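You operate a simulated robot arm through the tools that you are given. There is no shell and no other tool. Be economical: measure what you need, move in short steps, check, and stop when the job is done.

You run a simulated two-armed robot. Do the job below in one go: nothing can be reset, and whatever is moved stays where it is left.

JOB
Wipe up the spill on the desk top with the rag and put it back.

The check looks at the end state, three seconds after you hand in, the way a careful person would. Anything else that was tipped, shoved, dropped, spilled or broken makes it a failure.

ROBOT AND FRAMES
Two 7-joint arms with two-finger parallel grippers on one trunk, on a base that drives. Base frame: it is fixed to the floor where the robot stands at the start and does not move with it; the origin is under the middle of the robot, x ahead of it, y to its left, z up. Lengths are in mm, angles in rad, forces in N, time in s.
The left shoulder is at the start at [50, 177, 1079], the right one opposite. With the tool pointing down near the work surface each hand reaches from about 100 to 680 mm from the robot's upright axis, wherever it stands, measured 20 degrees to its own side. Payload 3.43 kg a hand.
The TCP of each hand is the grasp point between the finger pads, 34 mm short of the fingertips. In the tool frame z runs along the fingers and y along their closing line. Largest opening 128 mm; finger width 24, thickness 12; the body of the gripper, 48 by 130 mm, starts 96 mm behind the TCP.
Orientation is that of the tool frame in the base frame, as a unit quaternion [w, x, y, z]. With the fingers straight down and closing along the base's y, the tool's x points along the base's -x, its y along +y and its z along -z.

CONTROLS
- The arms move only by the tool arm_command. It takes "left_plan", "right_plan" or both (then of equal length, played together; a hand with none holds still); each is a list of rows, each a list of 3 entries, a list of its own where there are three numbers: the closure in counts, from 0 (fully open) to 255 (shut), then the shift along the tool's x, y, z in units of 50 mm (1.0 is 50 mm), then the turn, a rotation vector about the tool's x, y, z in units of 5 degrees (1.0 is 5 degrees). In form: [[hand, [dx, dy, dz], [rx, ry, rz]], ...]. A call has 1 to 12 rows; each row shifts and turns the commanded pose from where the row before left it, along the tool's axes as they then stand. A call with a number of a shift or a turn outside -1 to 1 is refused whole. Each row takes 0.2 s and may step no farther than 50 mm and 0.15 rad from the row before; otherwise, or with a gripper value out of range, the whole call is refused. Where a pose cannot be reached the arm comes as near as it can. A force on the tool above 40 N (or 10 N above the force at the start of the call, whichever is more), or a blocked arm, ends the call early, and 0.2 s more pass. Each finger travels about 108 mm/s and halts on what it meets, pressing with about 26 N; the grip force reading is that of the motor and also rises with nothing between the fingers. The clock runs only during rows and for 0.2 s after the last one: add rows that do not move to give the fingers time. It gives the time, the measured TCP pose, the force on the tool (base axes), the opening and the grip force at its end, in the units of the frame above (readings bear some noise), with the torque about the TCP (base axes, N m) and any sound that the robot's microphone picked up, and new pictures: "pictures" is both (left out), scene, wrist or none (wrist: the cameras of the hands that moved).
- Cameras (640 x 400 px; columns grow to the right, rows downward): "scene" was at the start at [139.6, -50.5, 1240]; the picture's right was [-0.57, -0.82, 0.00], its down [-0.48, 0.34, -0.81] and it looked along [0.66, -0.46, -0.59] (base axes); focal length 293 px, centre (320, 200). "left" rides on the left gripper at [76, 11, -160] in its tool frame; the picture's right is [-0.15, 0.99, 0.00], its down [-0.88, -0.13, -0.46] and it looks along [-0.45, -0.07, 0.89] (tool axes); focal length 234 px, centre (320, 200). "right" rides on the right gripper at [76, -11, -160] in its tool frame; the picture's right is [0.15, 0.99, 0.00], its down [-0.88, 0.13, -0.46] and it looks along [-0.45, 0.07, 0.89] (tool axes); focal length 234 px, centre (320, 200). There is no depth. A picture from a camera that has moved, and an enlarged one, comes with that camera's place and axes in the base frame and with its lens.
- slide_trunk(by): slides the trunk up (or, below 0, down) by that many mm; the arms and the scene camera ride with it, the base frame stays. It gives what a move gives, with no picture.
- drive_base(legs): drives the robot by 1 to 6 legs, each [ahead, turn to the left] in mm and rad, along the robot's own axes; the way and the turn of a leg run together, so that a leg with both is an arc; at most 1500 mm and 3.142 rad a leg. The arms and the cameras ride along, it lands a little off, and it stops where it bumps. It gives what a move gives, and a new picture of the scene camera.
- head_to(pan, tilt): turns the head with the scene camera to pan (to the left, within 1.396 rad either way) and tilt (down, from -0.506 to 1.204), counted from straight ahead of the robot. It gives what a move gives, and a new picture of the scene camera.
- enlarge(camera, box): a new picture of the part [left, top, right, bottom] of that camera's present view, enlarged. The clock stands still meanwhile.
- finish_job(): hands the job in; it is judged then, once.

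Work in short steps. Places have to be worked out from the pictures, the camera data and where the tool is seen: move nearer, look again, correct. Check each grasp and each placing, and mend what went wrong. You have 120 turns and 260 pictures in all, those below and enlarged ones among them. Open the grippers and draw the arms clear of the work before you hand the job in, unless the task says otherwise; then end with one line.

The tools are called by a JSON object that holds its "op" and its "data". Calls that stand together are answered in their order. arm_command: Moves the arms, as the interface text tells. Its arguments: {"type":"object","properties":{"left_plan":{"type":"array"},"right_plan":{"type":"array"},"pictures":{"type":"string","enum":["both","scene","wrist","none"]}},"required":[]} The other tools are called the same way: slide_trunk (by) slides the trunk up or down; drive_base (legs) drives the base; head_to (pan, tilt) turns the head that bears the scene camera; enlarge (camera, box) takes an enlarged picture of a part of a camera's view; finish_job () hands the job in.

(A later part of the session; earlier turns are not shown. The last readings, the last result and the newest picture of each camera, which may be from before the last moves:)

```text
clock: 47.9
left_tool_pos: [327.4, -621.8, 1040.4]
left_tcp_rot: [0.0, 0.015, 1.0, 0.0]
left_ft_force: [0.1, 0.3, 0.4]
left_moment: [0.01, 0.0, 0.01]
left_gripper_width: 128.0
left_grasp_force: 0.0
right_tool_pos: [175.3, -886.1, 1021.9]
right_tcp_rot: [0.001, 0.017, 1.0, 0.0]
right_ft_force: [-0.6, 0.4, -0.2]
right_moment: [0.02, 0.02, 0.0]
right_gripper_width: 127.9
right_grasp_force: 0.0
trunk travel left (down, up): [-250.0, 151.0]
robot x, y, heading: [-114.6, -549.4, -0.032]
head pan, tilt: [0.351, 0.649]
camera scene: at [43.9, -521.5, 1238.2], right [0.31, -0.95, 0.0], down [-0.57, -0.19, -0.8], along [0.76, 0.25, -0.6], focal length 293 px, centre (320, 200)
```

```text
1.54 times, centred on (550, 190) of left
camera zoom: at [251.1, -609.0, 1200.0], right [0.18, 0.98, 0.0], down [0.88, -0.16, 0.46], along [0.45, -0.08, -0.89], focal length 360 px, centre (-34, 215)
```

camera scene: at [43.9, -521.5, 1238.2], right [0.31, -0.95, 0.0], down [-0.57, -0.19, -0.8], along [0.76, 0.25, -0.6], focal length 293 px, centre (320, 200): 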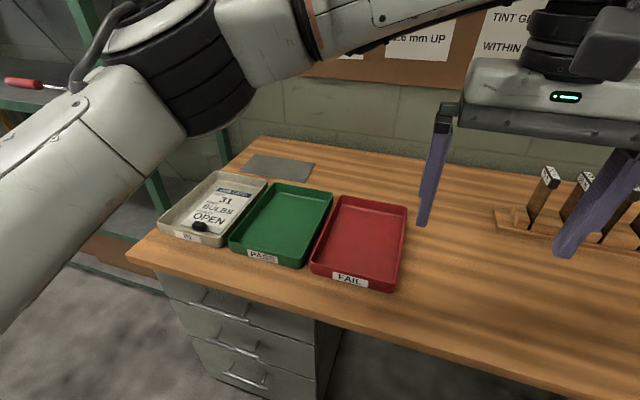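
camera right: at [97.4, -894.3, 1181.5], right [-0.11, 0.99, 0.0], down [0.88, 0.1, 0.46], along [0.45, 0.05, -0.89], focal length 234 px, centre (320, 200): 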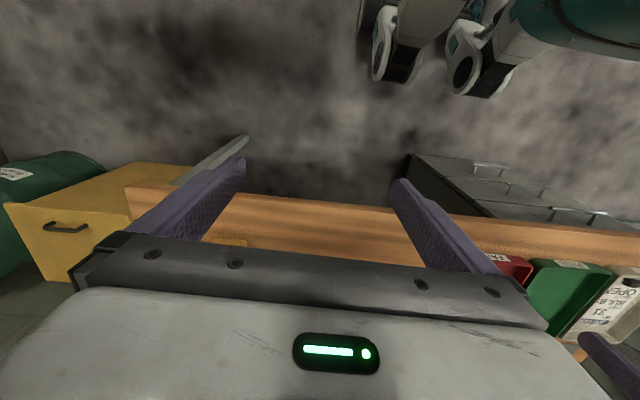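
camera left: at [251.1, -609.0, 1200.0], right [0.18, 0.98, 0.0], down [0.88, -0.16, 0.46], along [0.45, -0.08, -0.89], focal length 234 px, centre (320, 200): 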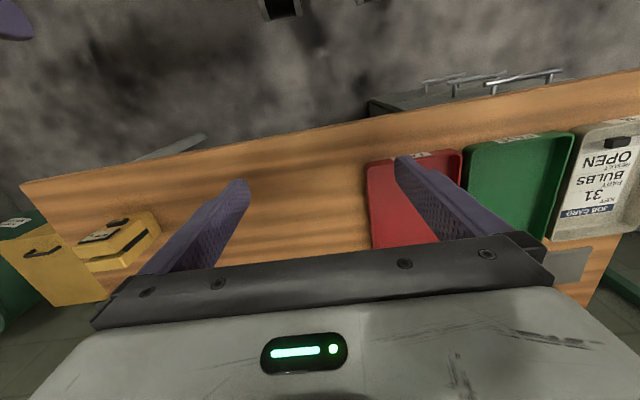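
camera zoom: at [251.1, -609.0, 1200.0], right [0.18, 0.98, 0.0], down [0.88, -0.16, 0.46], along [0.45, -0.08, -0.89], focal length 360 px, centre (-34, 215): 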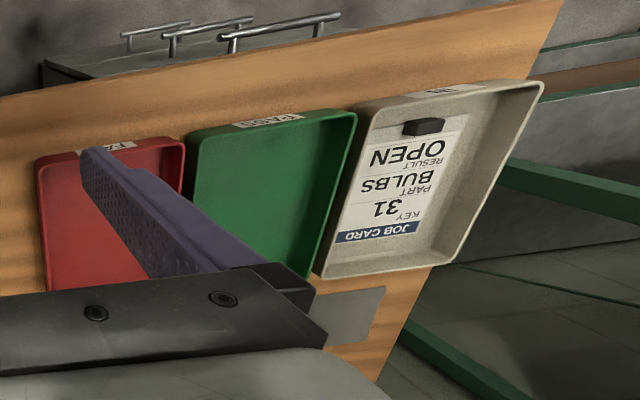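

The enlarged view shows a grey cloth with curled corners: that's the rag, about 230 × 128 mm, centred near (820, -118). I drive to about (0, -340), facing the desk.

{"op": "drive_base", "data": {"legs": [[0, 1.12], [235, 0], [0, -1.085]]}}

{"op": "head_to", "data": {"pan": 0.0, "tilt": 1.2}}

```text
clock: 55.1
left_tool_pos: [442.0, -406.3, 1039.4]
left_tcp_rot: [0.0, 0.003, 1.0, 0.0]
left_ft_force: [-0.1, -0.4, -0.1]
left_moment: [-0.02, 0.0, -0.01]
left_gripper_width: 127.9
left_grasp_force: 0.1
right_tool_pos: [294.2, -672.9, 1021.8]
right_tcp_rot: [0.0, 0.004, 1.0, 0.0]
right_ft_force: [0.7, 0.2, 0.4]
right_moment: [0.0, -0.02, 0.0]
right_gripper_width: 128.0
right_grasp_force: 0.2
trunk travel left (down, up): [-250.0, 151.0]
robot x, y, heading: [6.7, -340.0, -0.009]
head pan, tilt: [0.351, 0.649]
camera scene: at [156.5, -311.7, 1238.3], right [0.34, -0.94, 0.0], down [-0.57, -0.2, -0.8], along [0.75, 0.27, -0.6], focal length 293 px, centre (320, 200)
```

scene: 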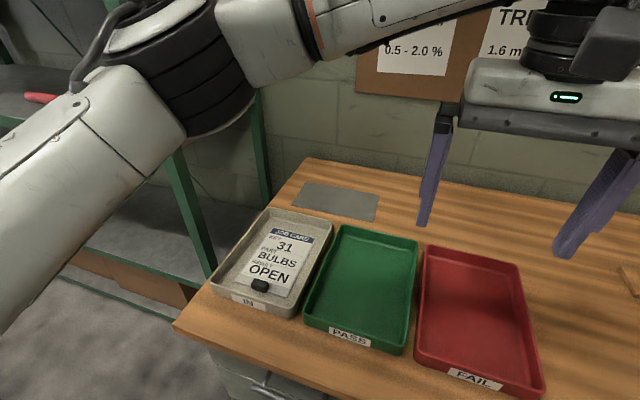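

```text
clock: 56.1
left_tool_pos: [442.9, -405.8, 1040.8]
left_tcp_rot: [0.0, 0.002, 1.0, 0.0]
left_ft_force: [-0.3, 0.0, 0.0]
left_moment: [0.03, 0.02, 0.03]
left_gripper_width: 127.7
left_grasp_force: 0.0
right_tool_pos: [294.9, -672.2, 1021.5]
right_tcp_rot: [0.0, 0.004, 1.0, 0.0]
right_ft_force: [-0.2, 0.0, -0.2]
right_moment: [0.01, 0.0, 0.02]
right_gripper_width: 128.2
right_grasp_force: 0.1
trunk travel left (down, up): [-250.0, 151.0]
robot x, y, heading: [7.5, -339.4, -0.01]
head pan, tilt: [0.0, 1.201]
camera scene: at [130.8, -341.2, 1198.0], right [-0.01, -1.0, 0.0], down [-0.93, 0.01, -0.36], along [0.36, 0.0, -0.93], focal length 293 px, centre (320, 200)
```

scene: 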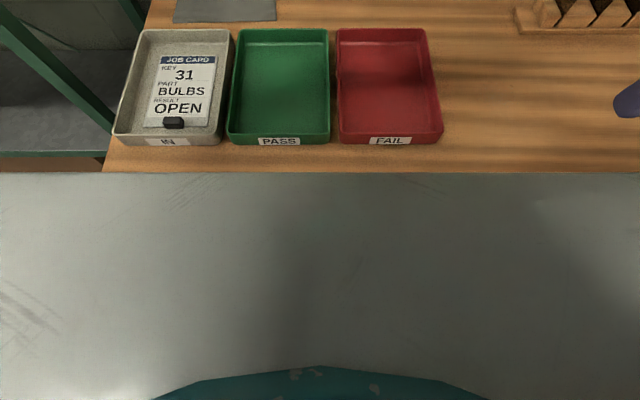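

The desk top is at z ≈ 735, its front edge x ≈ 338, and the rag spans x 737–860, y -250…-22. I creep forward 80 mm, leaving room to the drawers.

{"op": "drive_base", "data": {"legs": [[80, 0]]}}

{"op": "head_to", "data": {"pan": 0.3, "tilt": 0.7}}

{"op": "arm_command", "data": {"left_plan": [[0, [-1, 0.6, 0], [0, 0, 0]], [0, [-1, 0.6, 0], [0, 0, 0]], [0, [-1, 0.6, 0], [0, 0, 0]], [0, [-1, 0.6, 0], [0, 0, 0]]]}}

```text
clock: 57.1
left_tool_pos: [479.5, -404.0, 1038.2]
left_tcp_rot: [-0.001, -0.001, 1.0, 0.0]
left_ft_force: [-0.8, 0.5, 0.0]
left_moment: [0.0, 0.01, -0.01]
left_gripper_width: 128.0
left_grasp_force: 0.1
right_tool_pos: [333.5, -674.0, 1021.6]
right_tcp_rot: [0.0, 0.003, 1.0, 0.0]
right_ft_force: [-0.8, 0.4, -0.6]
right_moment: [-0.02, -0.03, 0.02]
right_gripper_width: 127.9
right_grasp_force: 0.0
trunk travel left (down, up): [-250.0, 151.0]
robot x, y, heading: [44.2, -344.0, -0.005]
head pan, tilt: [0.0, 1.201]
stopped in leg 1: the robot was blocked; the commanded pose is now the measured one
camera scene: at [166.7, -342.1, 1198.1], right [0.0, -1.0, 0.0], down [-0.93, 0.0, -0.36], along [0.36, 0.0, -0.93], focal length 293 px, centre (320, 200)
```

scene: 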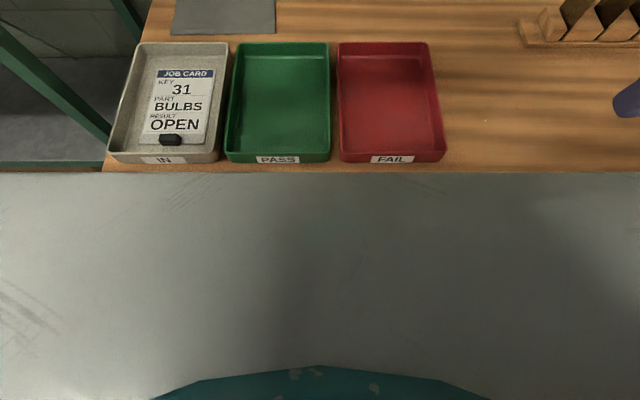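

```text
clock: 58.0
left_tool_pos: [480.3, -403.9, 1038.2]
left_tcp_rot: [-0.002, -0.001, 1.0, 0.001]
left_ft_force: [0.1, -0.4, -0.1]
left_moment: [0.02, -0.01, 0.01]
left_gripper_width: 128.2
left_grasp_force: 0.1
right_tool_pos: [333.8, -672.7, 1020.8]
right_tcp_rot: [-0.001, 0.003, 1.0, -0.001]
right_ft_force: [0.2, -0.2, -0.7]
right_moment: [0.01, 0.03, 0.01]
right_gripper_width: 128.2
right_grasp_force: 0.0
trunk travel left (down, up): [-250.0, 151.0]
robot x, y, heading: [46.4, -338.4, -0.009]
head pan, tilt: [0.3, 0.7]
camera scene: at [192.6, -317.2, 1233.8], right [0.29, -0.96, 0.0], down [-0.62, -0.19, -0.76], along [0.73, 0.22, -0.64], focal length 293 px, centre (320, 200)
```

scene: 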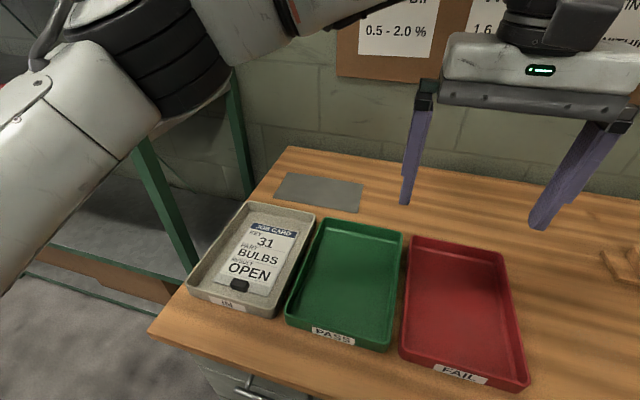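

```text
refused: row 1 steps farther than a row can; nothing moved
```

The base touched the desk front at x ≈ 45; I back off 10 mm. Then I move the left hand toward above the rag.

{"op": "drive_base", "data": {"legs": [[-10, 0]]}}

{"op": "arm_command", "data": {"left_plan": [[0, [-0.7, 0.7, 0], [0, 0, 0]], [0, [-0.7, 0.7, 0], [0, 0, 0]], [0, [-0.7, 0.7, 0], [0, 0, 0]], [0, [-0.7, 0.7, 0], [0, 0, 0]], [0, [-0.7, 0.7, 0], [0, 0, 0]], [0, [-0.7, 0.7, 0], [0, 0, 0]], [0, [0, 0.8, 0], [0, 0, 0]]]}}

```text
clock: 58.7
left_tool_pos: [469.9, -404.9, 1038.7]
left_tcp_rot: [-0.001, -0.001, 1.0, 0.002]
left_ft_force: [0.6, -0.8, 0.5]
left_moment: [0.03, 0.0, 0.01]
left_gripper_width: 128.0
left_grasp_force: 0.0
right_tool_pos: [322.6, -673.9, 1022.3]
right_tcp_rot: [0.0, 0.003, 1.0, 0.0]
right_ft_force: [0.2, 0.6, -0.5]
right_moment: [0.03, -0.03, -0.01]
right_gripper_width: 128.0
right_grasp_force: 0.1
trunk travel left (down, up): [-250.0, 151.0]
robot x, y, heading: [33.5, -340.7, -0.008]
head pan, tilt: [0.3, 0.7]
camera scene: at [182.4, -317.1, 1234.0], right [0.29, -0.96, 0.0], down [-0.62, -0.19, -0.77], along [0.73, 0.22, -0.64], focal length 293 px, centre (320, 200)
```

scene: 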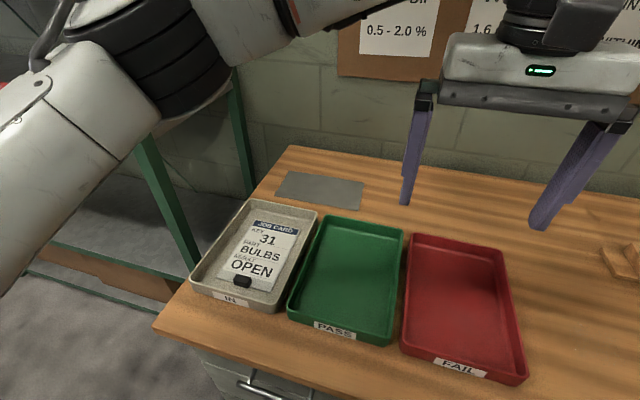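

```text
clock: 60.3
left_tool_pos: [656.3, -150.5, 1032.7]
left_tcp_rot: [-0.002, 0.0, 1.0, 0.001]
left_ft_force: [-0.1, -0.5, -0.5]
left_moment: [0.01, -0.01, -0.04]
left_gripper_width: 128.2
left_grasp_force: 0.1
left hand out of reach, approached as far as the arm can: row 6
right_tool_pos: [323.6, -673.2, 1021.2]
right_tcp_rot: [0.0, 0.003, 1.0, 0.0]
right_ft_force: [0.5, 0.6, -1.3]
right_moment: [0.01, -0.04, -0.03]
right_gripper_width: 127.9
right_grasp_force: 0.0
trunk travel left (down, up): [-250.0, 151.0]
robot x, y, heading: [31.4, -342.5, -0.006]
head pan, tilt: [0.3, 0.7]
camera scene: at [182.7, -317.0, 1233.9], right [0.29, -0.96, 0.0], down [-0.62, -0.19, -0.77], along [0.73, 0.22, -0.64], focal length 293 px, centre (320, 200)
camera left: at [581.2, -138.8, 1192.4], right [0.15, 0.99, 0.0], down [0.88, -0.13, 0.45], along [0.45, -0.07, -0.89], focal length 234 px, centre (320, 200)
```

scene: 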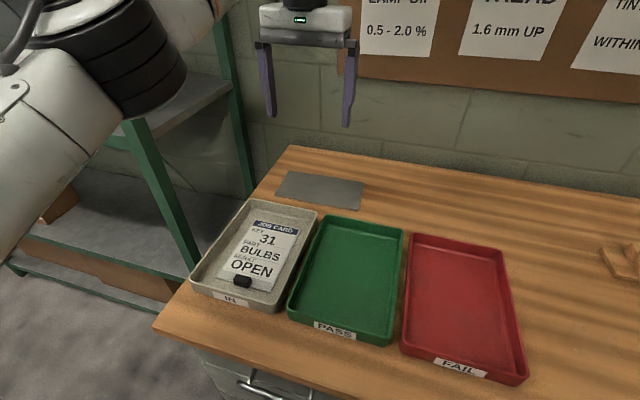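
left: 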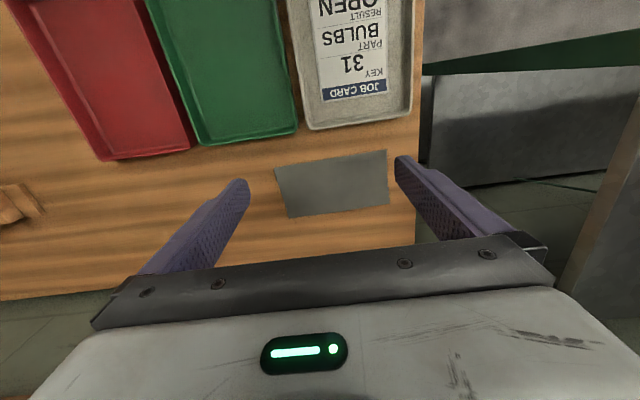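

The wrist view places the rag at x 722–846, y -257…-26, centre (784, -141). I tilt the fingers 35° forward for reach, then approach along the fingers to a hover.

{"op": "arm_command", "data": {"left_plan": [[0, [0, 0, 0], [0, -1, 0]], [0, [0, 0, 0], [0, -1, 0]], [0, [0, 0, 0], [0, -1, 0]], [0, [0, 0, 0], [0, -1, 0]], [0, [0, 0, 0], [0, -1, 0]], [0, [0, 0, 0], [0, -1, 0]], [0, [0, 0, 0], [0, -1, 0]], [0, [0, 0, 0.9], [0, 0, 0]], [0, [0, 0, 0.9], [0, 0, 0]], [0, [0, 0, 0.9], [0, 0, 0]]]}}

```text
clock: 62.5
left_tool_pos: [732.3, -150.9, 920.9]
left_tcp_rot: [0.299, 0.001, 0.954, 0.0]
left_ft_force: [-0.4, 0.2, 0.0]
left_moment: [0.01, -0.07, 0.03]
left_gripper_width: 128.1
left_grasp_force: 0.2
right_tool_pos: [324.2, -671.4, 1019.9]
right_tcp_rot: [-0.002, 0.003, 1.0, 0.0]
right_ft_force: [0.2, 0.6, 0.8]
right_moment: [0.0, 0.03, -0.01]
right_gripper_width: 128.1
right_grasp_force: 0.1
trunk travel left (down, up): [-250.0, 151.0]
robot x, y, heading: [40.1, -341.7, -0.004]
head pan, tilt: [0.3, 0.7]
camera scene: at [183.2, -317.1, 1233.9], right [0.29, -0.96, 0.0], down [-0.62, -0.19, -0.76], along [0.73, 0.22, -0.64], focal length 293 px, centre (320, 200)
camera left: at [578.4, -141.5, 1009.6], right [0.12, 0.99, 0.09], down [0.46, -0.13, 0.88], along [0.88, -0.07, -0.47], focal length 234 px, centre (320, 200)
```

scene: 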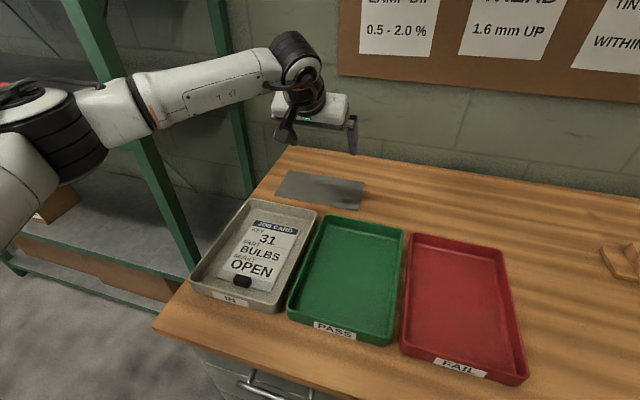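
left: 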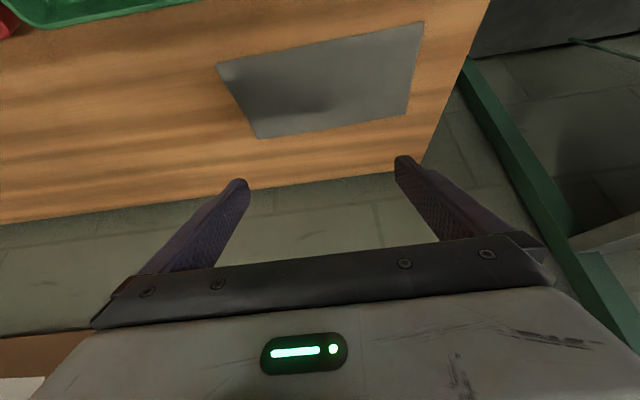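

Good hover. I part-close the fingers to about 68 mm and go down to about 30 mm over the rag centre.

{"op": "arm_command", "data": {"left_plan": [[120, [0.18, 0.07, 0.86], [0, 0, 0]], [120, [0.18, 0.07, 0.86], [0, 0, 0]], [120, [0.18, 0.06, 0.86], [0, 0, 0]]]}}

```text
clock: 63.3
left_tool_pos: [786.0, -140.3, 799.1]
left_tcp_rot: [0.299, 0.0, 0.954, 0.001]
left_ft_force: [-0.7, 0.3, 0.1]
left_moment: [0.0, -0.01, -0.02]
left_gripper_width: 67.9
left_grasp_force: 0.1
right_tool_pos: [324.3, -673.3, 1021.1]
right_tcp_rot: [0.0, 0.003, 1.0, 0.0]
right_ft_force: [0.3, -0.3, -0.3]
right_moment: [0.0, 0.01, 0.0]
right_gripper_width: 128.1
right_grasp_force: 0.1
trunk travel left (down, up): [-250.0, 151.0]
robot x, y, heading: [34.3, -339.3, -0.004]
head pan, tilt: [0.3, 0.7]
camera scene: at [183.2, -317.2, 1233.9], right [0.29, -0.96, 0.0], down [-0.62, -0.19, -0.76], along [0.73, 0.22, -0.64], focal length 293 px, centre (320, 200)
camera left: at [632.3, -130.1, 887.8], right [0.12, 0.99, 0.09], down [0.46, -0.13, 0.88], along [0.88, -0.06, -0.47], focal length 234 px, centre (320, 200)
```

scene: 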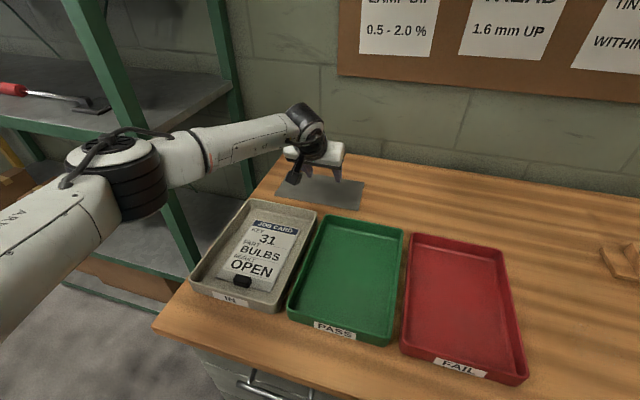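
left: 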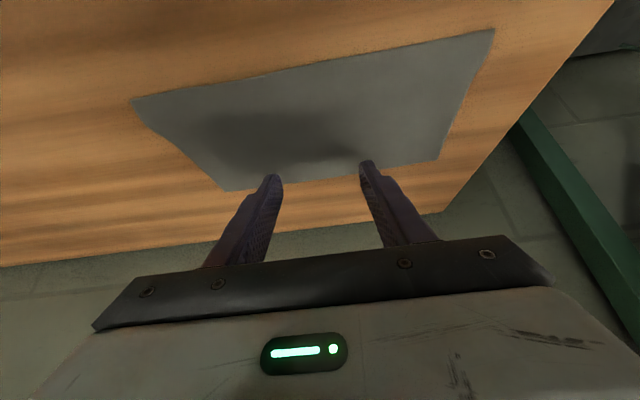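

Shadow falls on the rag's middle. I lower straight down in small steps until contact.

{"op": "arm_command", "data": {"left_plan": [[120, [0.115, 0, 0.164], [0, 0, 0]], [120, [0.115, 0, 0.164], [0, 0, 0]], [120, [0.06, 0, 0.08], [0, 0, 0]], [120, [0.06, 0, 0.08], [0, 0, 0]]], "pictures": "wrist"}}

```text
clock: 64.4
left_tool_pos: [790.6, -139.8, 786.3]
left_tcp_rot: [0.311, 0.0, 0.95, -0.001]
left_ft_force: [1.5, 1.2, 13.0]
left_moment: [0.33, -0.18, -0.04]
left_gripper_width: 67.3
left_grasp_force: 0.0
right_tool_pos: [323.7, -673.6, 1021.3]
right_tcp_rot: [0.001, 0.003, 1.0, -0.001]
right_ft_force: [0.0, 0.5, -1.0]
right_moment: [0.02, -0.02, 0.01]
right_gripper_width: 127.9
right_grasp_force: 0.1
trunk travel left (down, up): [-250.0, 151.0]
robot x, y, heading: [34.0, -339.0, -0.007]
head pan, tilt: [0.3, 0.7]
stopped in row 4 (left hand): the force on the tool passed its limit at 41 N (the readings are from after the stop); the commanded pose is now the measured one
camera left: at [634.7, -129.4, 869.9], right [0.12, 0.99, 0.08], down [0.44, -0.13, 0.89], along [0.89, -0.07, -0.45], focal length 234 px, centre (320, 200)
```

left: 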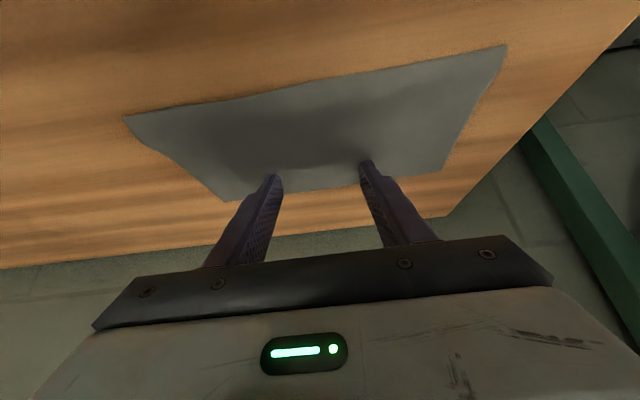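

Contact at TCP z 786 (so the top is near z 750). Tips are a bit beyond the middle, so I shift back 25 mm, touch down again and close.

{"op": "arm_command", "data": {"left_plan": [[120, [0.346, 0, -0.376], [0, 0, 0]], [120, [0.059, 0, 0.081], [0, 0, 0]], [160, [0, 0, 0], [0, 0, 0]], [200, [0, 0, 0], [0, 0, 0]], [255, [0, 0, 0], [0, 0, 0]], [255, [0, 0, 0], [0, 0, 0]], [255, [0, 0, 0], [0, 0, 0]]]}}

```text
clock: 66.0
left_tool_pos: [763.2, -140.4, 786.5]
left_tcp_rot: [0.311, 0.0, 0.951, -0.002]
left_ft_force: [-0.1, -0.9, 20.9]
left_moment: [0.03, -0.29, -0.03]
left_gripper_width: 4.9
left_grasp_force: 26.4
right_tool_pos: [320.9, -673.8, 1022.3]
right_tcp_rot: [0.0, 0.004, 1.0, -0.001]
right_ft_force: [-0.6, -0.5, 0.4]
right_moment: [0.0, 0.02, -0.01]
right_gripper_width: 127.9
right_grasp_force: 0.0
trunk travel left (down, up): [-250.0, 151.0]
robot x, y, heading: [33.8, -341.3, -0.007]
head pan, tilt: [0.3, 0.7]
camera scene: at [180.4, -317.7, 1234.4], right [0.29, -0.96, 0.0], down [-0.61, -0.19, -0.77], along [0.73, 0.22, -0.64], focal length 293 px, centre (320, 200)
camera left: at [607.1, -129.2, 870.4], right [0.12, 0.99, 0.08], down [0.44, -0.13, 0.89], along [0.89, -0.07, -0.45], focal length 234 px, centre (320, 200)
```

scene: 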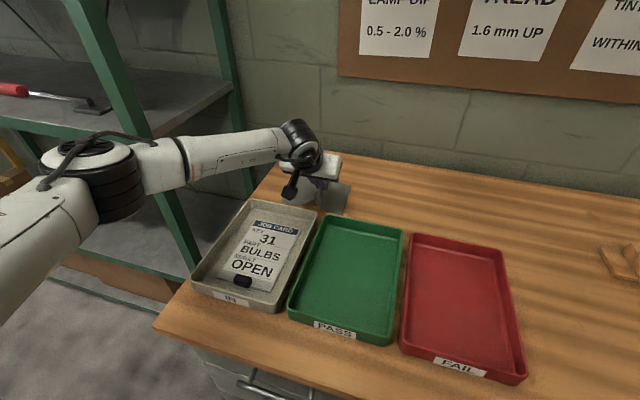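
left: 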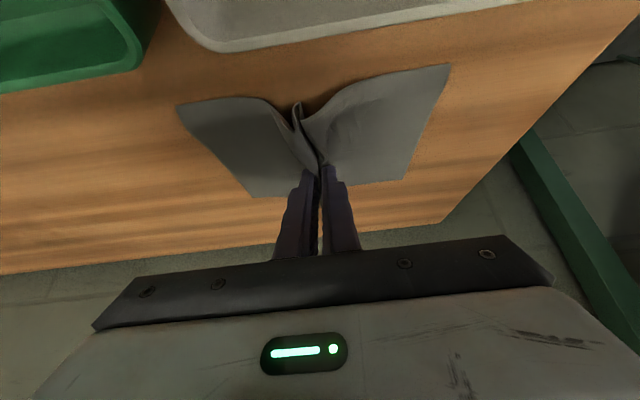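

The cloth is pinched with a fold in the fingers (4.9 mm, 26 N). I lift it straight up 110 mm and check.

{"op": "arm_command", "data": {"left_plan": [[255, [-0.3, 0, -0.4], [0, 0, 0]], [255, [-0.44, 0, -0.61], [0, 0, 0]], [255, [-0.44, 0, -0.61], [0, 0, 0]], [255, [0, 0, 0], [0, 0, 0]]]}}

```text
clock: 67.0
left_tool_pos: [765.0, -138.0, 882.4]
left_tcp_rot: [0.306, -0.001, 0.952, -0.001]
left_ft_force: [-0.1, 0.6, 1.1]
left_moment: [-0.01, -0.02, 0.0]
left_gripper_width: 4.8
left_grasp_force: 25.8
right_tool_pos: [323.9, -672.9, 1021.2]
right_tcp_rot: [-0.002, 0.003, 1.0, 0.0]
right_ft_force: [-0.2, -0.1, -0.4]
right_moment: [0.02, 0.01, 0.03]
right_gripper_width: 128.1
right_grasp_force: 0.0
trunk travel left (down, up): [-250.0, 151.0]
robot x, y, heading: [36.2, -338.7, -0.008]
head pan, tilt: [0.3, 0.7]
camera scene: at [182.8, -316.9, 1233.9], right [0.29, -0.96, 0.0], down [-0.62, -0.19, -0.76], along [0.73, 0.22, -0.64], focal length 293 px, centre (320, 200)
camera left: at [608.6, -127.6, 967.2], right [0.12, 0.99, 0.08], down [0.45, -0.13, 0.88], along [0.89, -0.07, -0.46], focal length 234 px, centre (320, 200)
```

scene: 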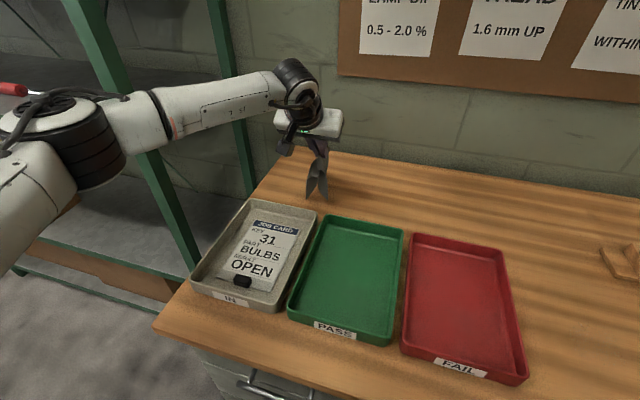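
left: 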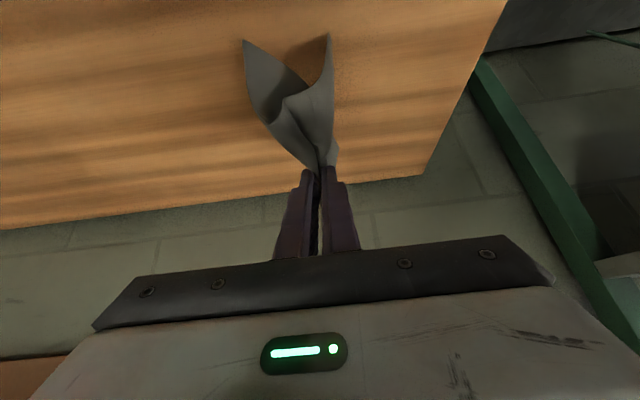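

The rag is held. I raise it, pull back over the trays and straighten the hand.

{"op": "arm_command", "data": {"left_plan": [[255, [-0.44, 0, -0.61], [0, 0, 0]], [255, [-0.44, 0, -0.61], [0, 0, 0]], [255, [-0.44, 0, -0.61], [0, 0, 0]], [255, [0.65, 0, -0.47], [0, 0, 0]], [255, [0.65, 0, -0.47], [0, 0, 0]], [255, [0.65, 0, -0.47], [0, 0, 0]], [255, [0.65, 0, -0.47], [0, 0, 0]], [255, [0.65, 0, -0.47], [0, 0, 0]], [255, [0.65, 0, -0.47], [0, 0, 0]]], "pictures": "none"}}

{"op": "arm_command", "data": {"left_plan": [[255, [0, 0, 0], [0, 1, 0]], [255, [0, 0, 0], [0, 1, 0]], [255, [0, 0, 0], [0, 1, 0]], [255, [0, 0, 0], [0, 1, 0]], [255, [0, 0, 0], [0, 1, 0]], [255, [0, 0, 0], [0, 1, 0]], [255, [0, 0, 0], [0, 1, 0]]]}}

{"op": "head_to", "data": {"pan": -0.6, "tilt": 0.7}}

```text
clock: 69.0
left_tool_pos: [524.5, -140.2, 990.3]
left_tcp_rot: [0.306, -0.001, 0.952, -0.001]
left_ft_force: [0.4, 0.7, 0.0]
left_moment: [0.02, 0.01, 0.0]
left_gripper_width: 4.6
left_grasp_force: 26.2
right_tool_pos: [323.6, -672.7, 1021.4]
right_tcp_rot: [0.0, 0.004, 1.0, -0.001]
right_ft_force: [-0.4, 0.2, 0.2]
right_moment: [0.01, -0.02, -0.03]
right_gripper_width: 128.2
right_grasp_force: 0.1
trunk travel left (down, up): [-250.0, 151.0]
robot x, y, heading: [35.0, -341.6, -0.006]
head pan, tilt: [0.3, 0.7]
```

```text
clock: 70.6
left_tool_pos: [523.2, -140.4, 993.7]
left_tcp_rot: [0.005, 0.0, 1.0, -0.002]
left_ft_force: [-0.1, -0.3, -1.0]
left_moment: [0.01, 0.03, 0.0]
left_gripper_width: 4.5
left_grasp_force: 25.6
right_tool_pos: [323.3, -672.1, 1021.9]
right_tcp_rot: [0.0, 0.003, 1.0, 0.0]
right_ft_force: [0.2, -0.9, -0.6]
right_moment: [0.04, 0.01, 0.02]
right_gripper_width: 128.1
right_grasp_force: 0.0
trunk travel left (down, up): [-250.0, 151.0]
robot x, y, heading: [33.5, -339.1, -0.001]
head pan, tilt: [0.3, 0.7]
camera scene: at [182.9, -317.1, 1233.9], right [0.29, -0.96, 0.0], down [-0.62, -0.19, -0.76], along [0.73, 0.22, -0.64], focal length 293 px, centre (320, 200)
camera left: at [445.1, -128.9, 1152.1], right [0.15, 0.99, 0.0], down [0.88, -0.13, 0.47], along [0.46, -0.07, -0.89], focal length 234 px, centre (320, 200)
```

scene: 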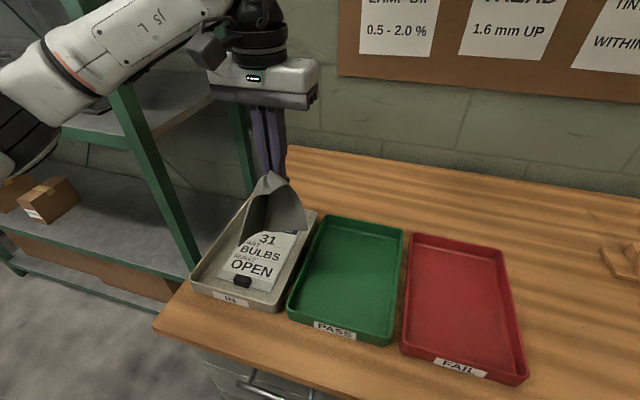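
left: 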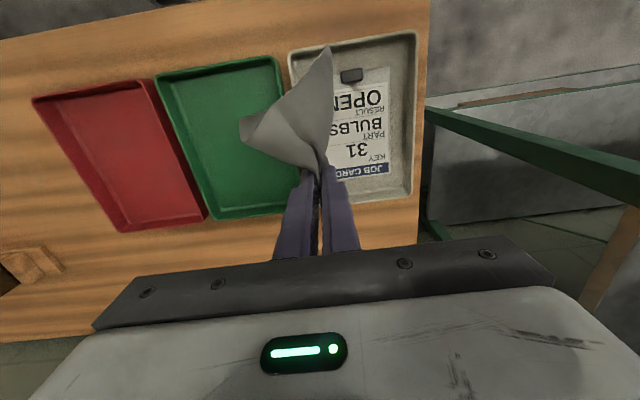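

```text
clock: 71.8
left_tool_pos: [523.2, -140.4, 994.4]
left_tcp_rot: [0.007, -0.001, 1.0, 0.0]
left_ft_force: [0.9, 0.5, 0.5]
left_moment: [-0.01, -0.03, -0.02]
left_gripper_width: 4.6
left_grasp_force: 25.8
right_tool_pos: [323.1, -672.7, 1020.9]
right_tcp_rot: [-0.001, 0.003, 1.0, 0.0]
right_ft_force: [0.5, -0.4, 0.4]
right_moment: [-0.02, -0.02, -0.03]
right_gripper_width: 128.1
right_grasp_force: 0.0
trunk travel left (down, up): [-250.0, 151.0]
robot x, y, heading: [33.6, -343.4, -0.004]
head pan, tilt: [-0.6, 0.7]
camera scene: at [171.5, -390.0, 1233.9], right [-0.57, -0.82, 0.0], down [-0.53, 0.37, -0.76], along [0.63, -0.43, -0.64], focal length 293 px, centre (320, 200)
```

scene: 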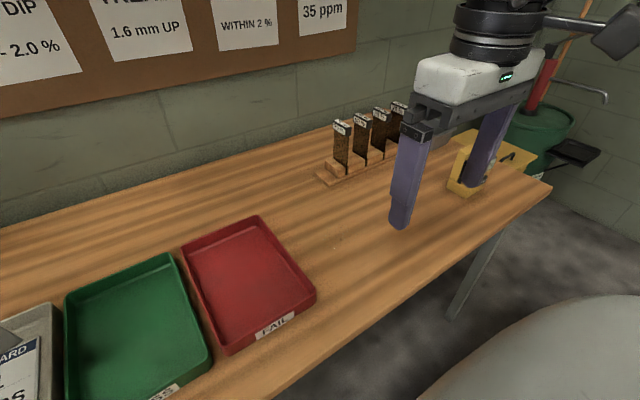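

Rag is safe in hand. I enlarge the area where I expect the spill (pixel ≈ 334, 236).

{"op": "enlarge", "data": {"camera": "scene", "box": [250, 170, 430, 290]}}

{"op": "enlarge", "data": {"camera": "right", "box": [200, 160, 460, 260]}}

```text
3.33 times, centred on (340, 230) of scene
camera zoom: at [171.5, -390.0, 1233.9], right [-0.57, -0.82, 0.0], down [-0.53, 0.37, -0.76], along [0.63, -0.43, -0.64], focal length 977 px, centre (253, 100)
```

zoom: 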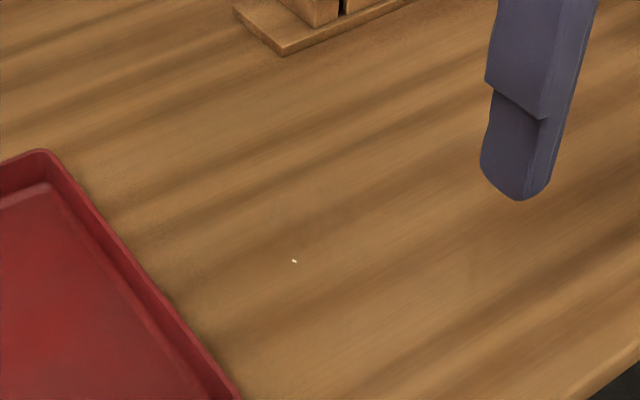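

```text
2.46 times, centred on (330, 210) of right
camera zoom: at [247.5, -683.7, 1181.0], right [-0.14, 0.99, 0.0], down [0.88, 0.12, 0.45], along [0.45, 0.06, -0.89], focal length 576 px, centre (295, 175)
```

zoom: 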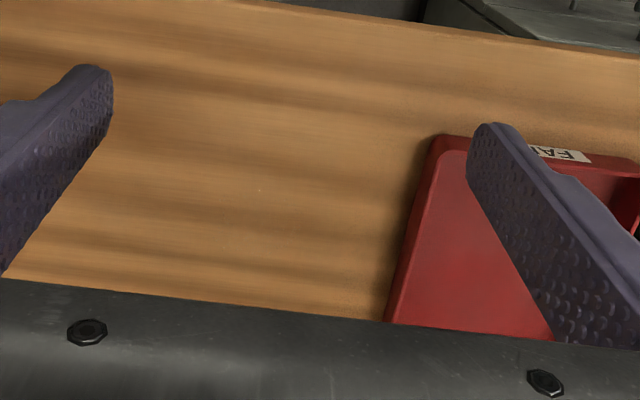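

A tiny glint shows near (490, -660) in all views: likely the clear spill. I lower the right hand 150 mm for a closer view.

{"op": "arm_command", "data": {"right_plan": [[0, [0, 0, 1], [0, 0, 0]], [0, [0, 0, 1], [0, 0, 0]], [0, [0, 0, 1], [0, 0, 0]]], "pictures": "wrist"}}

{"op": "enlarge", "data": {"camera": "right", "box": [200, 100, 440, 250]}}

```text
clock: 72.6
left_tool_pos: [523.5, -139.8, 992.8]
left_tcp_rot: [0.006, -0.001, 1.0, -0.001]
left_ft_force: [-0.2, 0.2, -0.3]
left_moment: [-0.02, -0.01, 0.02]
left_gripper_width: 4.7
left_grasp_force: 26.0
right_tool_pos: [323.0, -671.6, 871.8]
right_tcp_rot: [0.001, 0.002, 1.0, 0.0]
right_ft_force: [0.4, 0.5, 0.8]
right_moment: [0.02, -0.01, 0.01]
right_gripper_width: 127.6
right_grasp_force: 0.0
trunk travel left (down, up): [-250.0, 151.0]
robot x, y, heading: [32.9, -341.0, -0.002]
head pan, tilt: [-0.6, 0.7]
camera right: at [246.9, -682.8, 1031.0], right [-0.14, 0.99, 0.0], down [0.88, 0.13, 0.46], along [0.45, 0.06, -0.89], focal length 234 px, centre (320, 200)
```

right: 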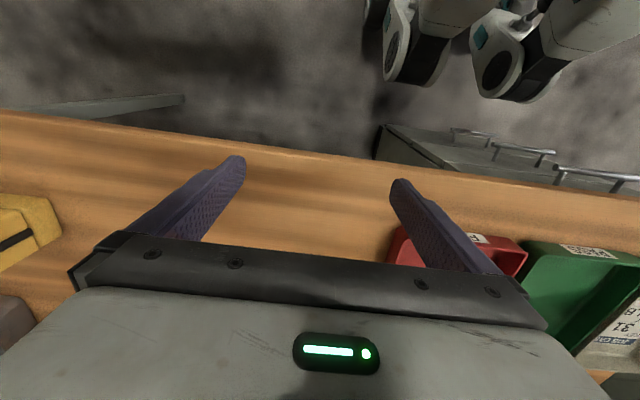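

```text
2.67 times, centred on (320, 175) of right
camera zoom: at [246.9, -682.8, 1031.0], right [-0.14, 0.99, 0.0], down [0.88, 0.13, 0.46], along [0.45, 0.06, -0.89], focal length 624 px, centre (320, 267)
```

zoom: 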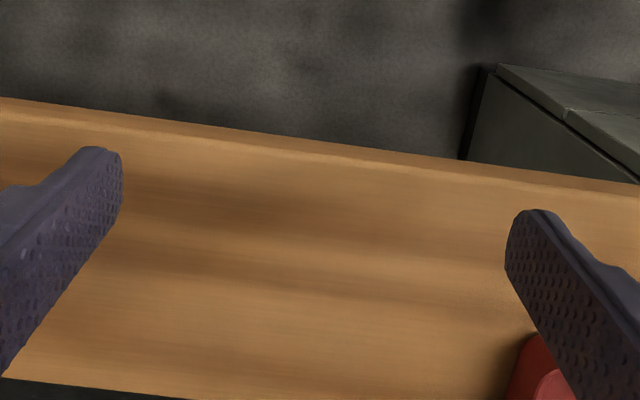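

The spill area is hidden behind the palm; I move the right hand 130 mm forward so its camera sees it.

{"op": "arm_command", "data": {"right_plan": [[0, [-0.9, 0, 0], [0, 0, 0]], [0, [-0.9, 0, 0], [0, 0, 0]], [0, [-0.8, 0, 0], [0, 0, 0]]], "pictures": "wrist"}}

{"op": "enlarge", "data": {"camera": "right", "box": [200, 100, 440, 250]}}

```text
clock: 73.4
left_tool_pos: [524.4, -141.4, 993.7]
left_tcp_rot: [0.006, -0.001, 1.0, -0.001]
left_ft_force: [-0.5, 0.0, -0.3]
left_moment: [0.01, -0.01, 0.0]
left_gripper_width: 4.4
left_grasp_force: 25.8
right_tool_pos: [456.7, -675.5, 870.1]
right_tcp_rot: [-0.001, 0.002, 1.0, -0.001]
right_ft_force: [-0.3, 0.1, -0.6]
right_moment: [0.02, 0.02, 0.02]
right_gripper_width: 128.1
right_grasp_force: 0.1
trunk travel left (down, up): [-250.0, 151.0]
robot x, y, heading: [33.5, -340.3, -0.001]
head pan, tilt: [-0.6, 0.7]
camera right: at [380.9, -685.0, 1029.2], right [-0.14, 0.99, 0.0], down [0.88, 0.12, 0.45], along [0.45, 0.06, -0.89], focal length 234 px, centre (320, 200)
```

right: 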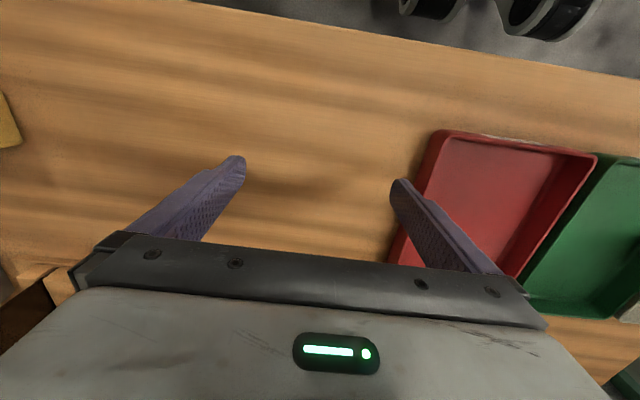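

```text
2.67 times, centred on (320, 175) of right
camera zoom: at [380.9, -685.0, 1029.2], right [-0.14, 0.99, 0.0], down [0.88, 0.12, 0.45], along [0.45, 0.06, -0.89], focal length 624 px, centre (320, 267)
```

zoom: 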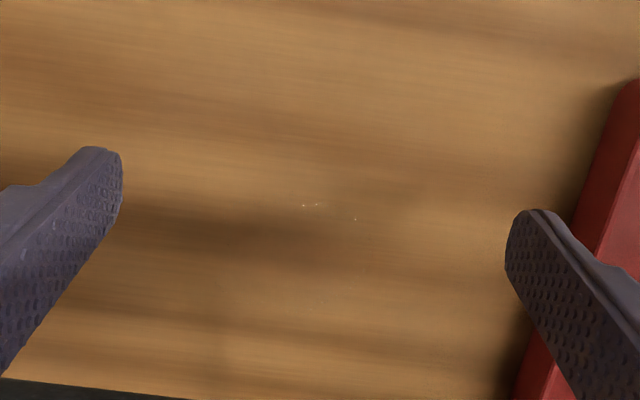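

Glints mark a clear puddle around (490–545, -680…-650). I withdraw the right hand, then re-park the base so the left hand can reach the spill.

{"op": "arm_command", "data": {"right_plan": [[0, [0, 0, -1], [0, 0, 0]], [0, [0, 0, -1], [0, 0, 0]], [0, [0, 0, -1], [0, 0, 0]], [0, [0.95, 0, 0], [0, 0, 0]], [0, [0.95, 0, 0], [0, 0, 0]], [0, [0.95, 0, 0], [0, 0, 0]], [0, [0.9, 0, 0], [0, 0, 0]]], "pictures": "none"}}

{"op": "drive_base", "data": {"legs": [[-130, 0], [0, -1.3], [250, 0], [0, 0.85]]}}

{"op": "head_to", "data": {"pan": 0.3, "tilt": 0.75}}

```text
clock: 75.0
left_tool_pos: [523.4, -140.1, 992.7]
left_tcp_rot: [0.007, 0.001, 1.0, -0.002]
left_ft_force: [0.3, 0.9, 0.5]
left_moment: [0.0, -0.01, -0.01]
left_gripper_width: 4.7
left_grasp_force: 25.9
right_tool_pos: [266.7, -672.8, 1024.7]
right_tcp_rot: [-0.001, 0.003, 1.0, -0.001]
right_ft_force: [0.2, -0.2, 0.5]
right_moment: [0.0, 0.01, -0.01]
right_gripper_width: 127.9
right_grasp_force: 0.0
trunk travel left (down, up): [-250.0, 151.0]
robot x, y, heading: [33.5, -342.3, -0.006]
head pan, tilt: [-0.6, 0.7]
```

```text
clock: 83.0
left_tool_pos: [505.2, -595.7, 993.8]
left_tcp_rot: [0.007, 0.209, 0.978, -0.003]
left_ft_force: [-0.6, 0.0, -0.4]
left_moment: [0.03, -0.06, -0.07]
left_gripper_width: 4.1
left_grasp_force: 26.0
right_tool_pos: [51.4, -974.3, 1025.7]
right_tcp_rot: [-0.001, 0.213, 0.977, 0.0]
right_ft_force: [-0.3, -0.5, -0.5]
right_moment: [-0.02, 0.04, 0.01]
right_gripper_width: 128.3
right_grasp_force: 0.0
trunk travel left (down, up): [-250.0, 151.0]
robot x, y, heading: [-26.3, -575.5, -0.431]
head pan, tilt: [-0.6, 0.7]
camera scene: at [81.1, -679.9, 1233.9], right [-0.86, -0.52, 0.0], down [-0.33, 0.55, -0.77], along [0.4, -0.65, -0.64], focal length 293 px, centre (320, 200)
```

scene: 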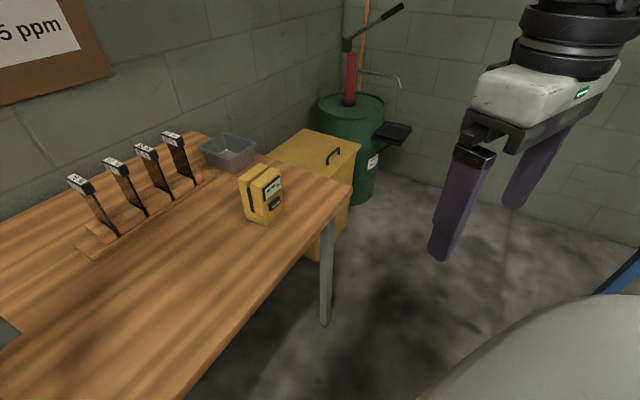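

```text
clock: 84.2
left_tool_pos: [503.8, -596.1, 993.6]
left_tcp_rot: [0.006, 0.209, 0.978, -0.002]
left_ft_force: [-0.1, -0.1, 0.2]
left_moment: [-0.01, 0.02, -0.06]
left_gripper_width: 4.3
left_grasp_force: 26.2
right_tool_pos: [51.6, -975.1, 1025.0]
right_tcp_rot: [-0.001, 0.214, 0.977, 0.0]
right_ft_force: [0.0, 0.3, 0.5]
right_moment: [0.0, -0.02, -0.02]
right_gripper_width: 128.1
right_grasp_force: 0.0
trunk travel left (down, up): [-250.0, 151.0]
robot x, y, heading: [-24.6, -579.7, -0.43]
head pan, tilt: [0.3, 0.75]
camera scene: at [119.3, -617.9, 1229.7], right [-0.13, -0.99, 0.0], down [-0.68, 0.09, -0.73], along [0.73, -0.09, -0.68], focal length 293 px, centre (320, 200)
```

scene: 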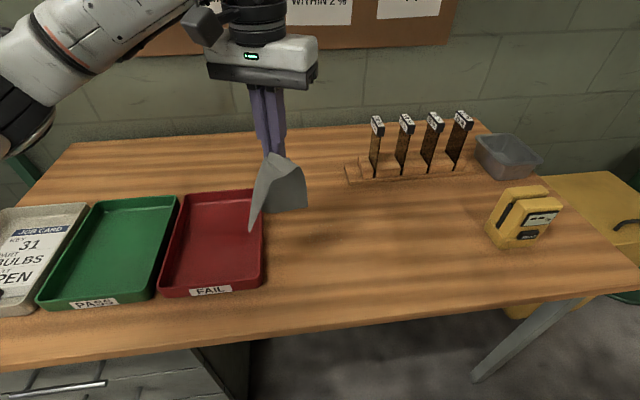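

Rag is over the tray's edge. I move the hand over the spill centre (517, -672) and lower to just above the desk.

{"op": "arm_command", "data": {"left_plan": [[255, [-0.43, -0.64, 0], [0, 0, 0]], [255, [-0.43, -0.64, 0], [0, 0, 0]], [255, [0, 0, 0.7], [0, 0, 0]], [255, [0, 0, 0.8], [0, 0, 0]], [255, [0, 0, 0.8], [0, 0, 0]], [255, [0, 0, 0.8], [0, 0, 0]], [255, [0, 0, 0.7], [0, 0, 0]]]}}

```text
clock: 85.8
left_tool_pos: [520.1, -674.2, 804.0]
left_tcp_rot: [0.007, 0.21, 0.978, -0.002]
left_ft_force: [-0.2, 0.8, 0.9]
left_moment: [0.01, 0.01, -0.1]
left_gripper_width: 4.3
left_grasp_force: 26.5
right_tool_pos: [52.2, -974.4, 1025.5]
right_tcp_rot: [-0.001, 0.213, 0.977, 0.0]
right_ft_force: [0.4, -0.5, 0.2]
right_moment: [0.01, 0.02, -0.03]
right_gripper_width: 127.9
right_grasp_force: 0.1
trunk travel left (down, up): [-250.0, 151.0]
robot x, y, heading: [-23.2, -576.0, -0.423]
head pan, tilt: [0.3, 0.75]
camera scene: at [119.4, -617.8, 1229.7], right [-0.13, -0.99, 0.0], down [-0.68, 0.09, -0.73], along [0.73, -0.09, -0.68], focal length 293 px, centre (320, 200)
camera left: at [453.1, -631.2, 962.5], right [0.54, 0.84, 0.0], down [0.74, -0.48, 0.47], along [0.39, -0.25, -0.88], focal length 234 px, centre (320, 200)
```

scene: 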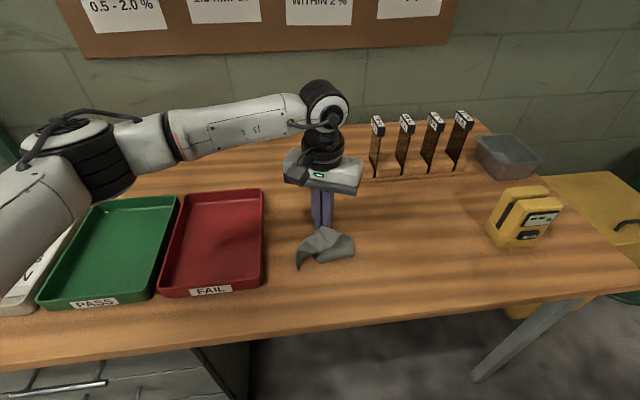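
left: 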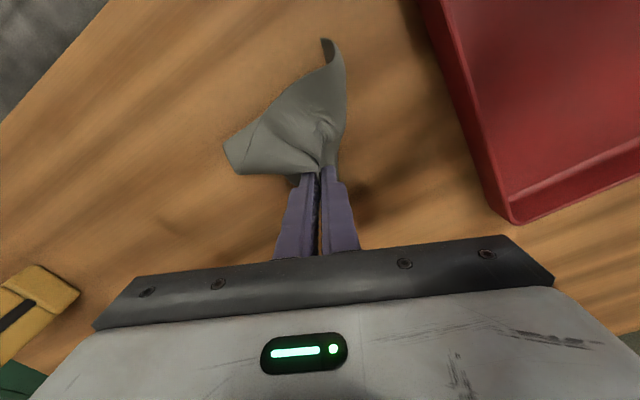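

Cloth is touching the desk right at the spill. I press down gently.

{"op": "arm_command", "data": {"left_plan": [[255, [0, 0, 0.16], [0, 0, 0]], [255, [0, 0, 0.1], [0, 0, 0]], [255, [0, 0, 0.04], [0, 0, 0]]], "pictures": "wrist"}}

```text
clock: 86.7
left_tool_pos: [519.5, -674.6, 790.7]
left_tcp_rot: [0.009, 0.209, 0.978, -0.004]
left_ft_force: [-1.0, 3.0, 19.0]
left_moment: [0.13, -0.02, -0.02]
left_gripper_width: 4.1
left_grasp_force: 26.2
right_tool_pos: [50.8, -974.5, 1026.7]
right_tcp_rot: [0.0, 0.213, 0.977, 0.0]
right_ft_force: [0.7, -0.8, 0.4]
right_moment: [0.0, 0.02, 0.04]
right_gripper_width: 128.2
right_grasp_force: 0.1
trunk travel left (down, up): [-250.0, 151.0]
robot x, y, heading: [-22.7, -580.2, -0.426]
head pan, tilt: [0.3, 0.75]
camera left: at [451.6, -631.0, 950.3], right [0.54, 0.84, 0.0], down [0.74, -0.47, 0.47], along [0.4, -0.25, -0.88], focal length 234 px, centre (320, 200)
```

left: 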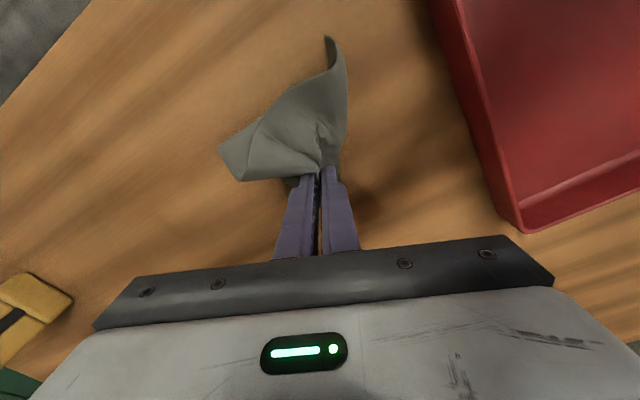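

Pressed at 19 N. Now I wipe in a zigzag raster around the centre, first the near-right half.

{"op": "arm_command", "data": {"left_plan": [[255, [-0.5, -0.5, -0.01], [0, 0, 0]], [255, [-0.5, -0.5, 0], [0, 0, 0]], [255, [0.5, 0, 0], [0, 0, 0]], [255, [0.5, 0, 0], [0, 0, 0]], [255, [0.5, 0, 0], [0, 0, 0]], [255, [0.5, 0, 0], [0, 0, 0]], [255, [0, 0.4, 0], [0, 0, 0]], [255, [-0.5, 0, 0], [0, 0, 0]], [255, [-0.5, 0, 0], [0, 0, 0]], [255, [-0.5, 0, 0], [0, 0, 0]], [255, [-0.5, 0, 0], [0, 0, 0]], [255, [0, 0.4, 0], [0, 0, 0]]]}}

```text
clock: 89.2
left_tool_pos: [560.9, -704.8, 789.1]
left_tcp_rot: [0.007, 0.211, 0.977, -0.003]
left_ft_force: [-0.4, -1.8, 5.2]
left_moment: [-0.08, 0.02, -0.03]
left_gripper_width: 4.5
left_grasp_force: 25.8
right_tool_pos: [51.6, -974.9, 1024.4]
right_tcp_rot: [0.0, 0.213, 0.977, 0.0]
right_ft_force: [0.6, 0.5, -0.3]
right_moment: [0.01, 0.0, 0.0]
right_gripper_width: 127.9
right_grasp_force: 0.1
trunk travel left (down, up): [-250.0, 151.0]
robot x, y, heading: [-21.8, -573.9, -0.428]
head pan, tilt: [0.3, 0.75]
camera scene: at [119.0, -617.6, 1229.7], right [-0.13, -0.99, 0.0], down [-0.68, 0.09, -0.73], along [0.73, -0.09, -0.68], focal length 293 px, centre (320, 200)
camera left: at [493.4, -663.1, 947.9], right [0.54, 0.84, 0.0], down [0.74, -0.48, 0.47], along [0.4, -0.25, -0.88], focal length 234 px, centre (320, 200)
```

scene: 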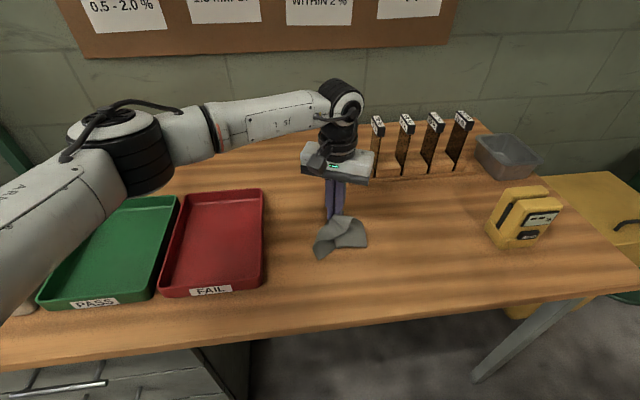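
left: 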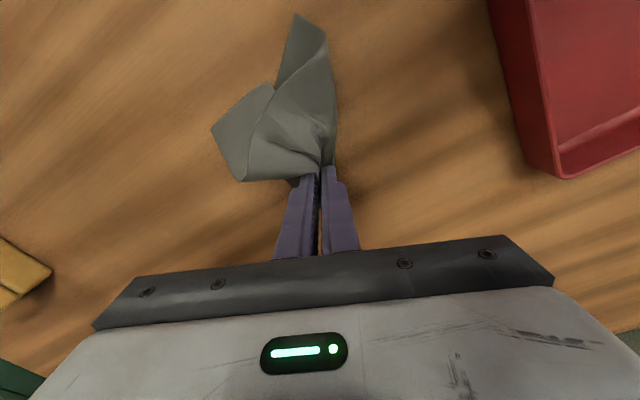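

Light contact still (5 N). I continue the raster over the rest, pressing 1 mm more.

{"op": "arm_command", "data": {"left_plan": [[255, [0.5, 0, 0.03], [0, 0, 0]], [255, [0.5, 0, 0], [0, 0, 0]], [255, [0.5, 0, 0], [0, 0, 0]], [255, [0.5, 0, 0], [0, 0, 0]], [255, [-0.1, 0.35, 0], [0, 0, 0]], [255, [-0.5, 0, 0], [0, 0, 0]], [255, [-0.5, 0, 0], [0, 0, 0]], [255, [-0.5, 0, 0], [0, 0, 0]], [255, [-0.3, 0.35, 0], [0, 0, 0]], [255, [0.5, 0, 0], [0, 0, 0]], [255, [0.5, 0, 0], [0, 0, 0]], [255, [0.3, 0, 0], [0, 0, 0]]], "pictures": "wrist"}}

```text
clock: 91.8
left_tool_pos: [512.3, -643.6, 788.8]
left_tcp_rot: [0.008, 0.21, 0.978, -0.002]
left_ft_force: [6.6, -2.3, 17.1]
left_moment: [-0.06, -0.18, -0.01]
left_gripper_width: 4.5
left_grasp_force: 25.9
right_tool_pos: [51.3, -975.7, 1025.3]
right_tcp_rot: [0.0, 0.214, 0.977, 0.0]
right_ft_force: [0.1, -0.8, -1.1]
right_moment: [0.02, 0.01, 0.02]
right_gripper_width: 127.9
right_grasp_force: 0.0
trunk travel left (down, up): [-250.0, 151.0]
robot x, y, heading: [-24.1, -578.7, -0.427]
head pan, tilt: [0.3, 0.75]
camera left: at [444.8, -601.5, 947.1], right [0.54, 0.84, 0.0], down [0.74, -0.48, 0.47], along [0.4, -0.25, -0.88], focal length 234 px, centre (320, 200)
```

left: 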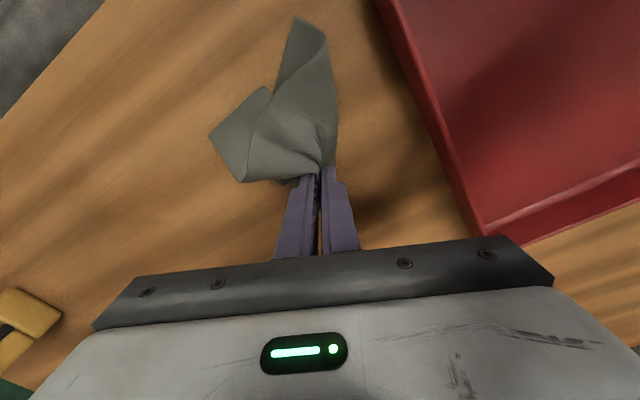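

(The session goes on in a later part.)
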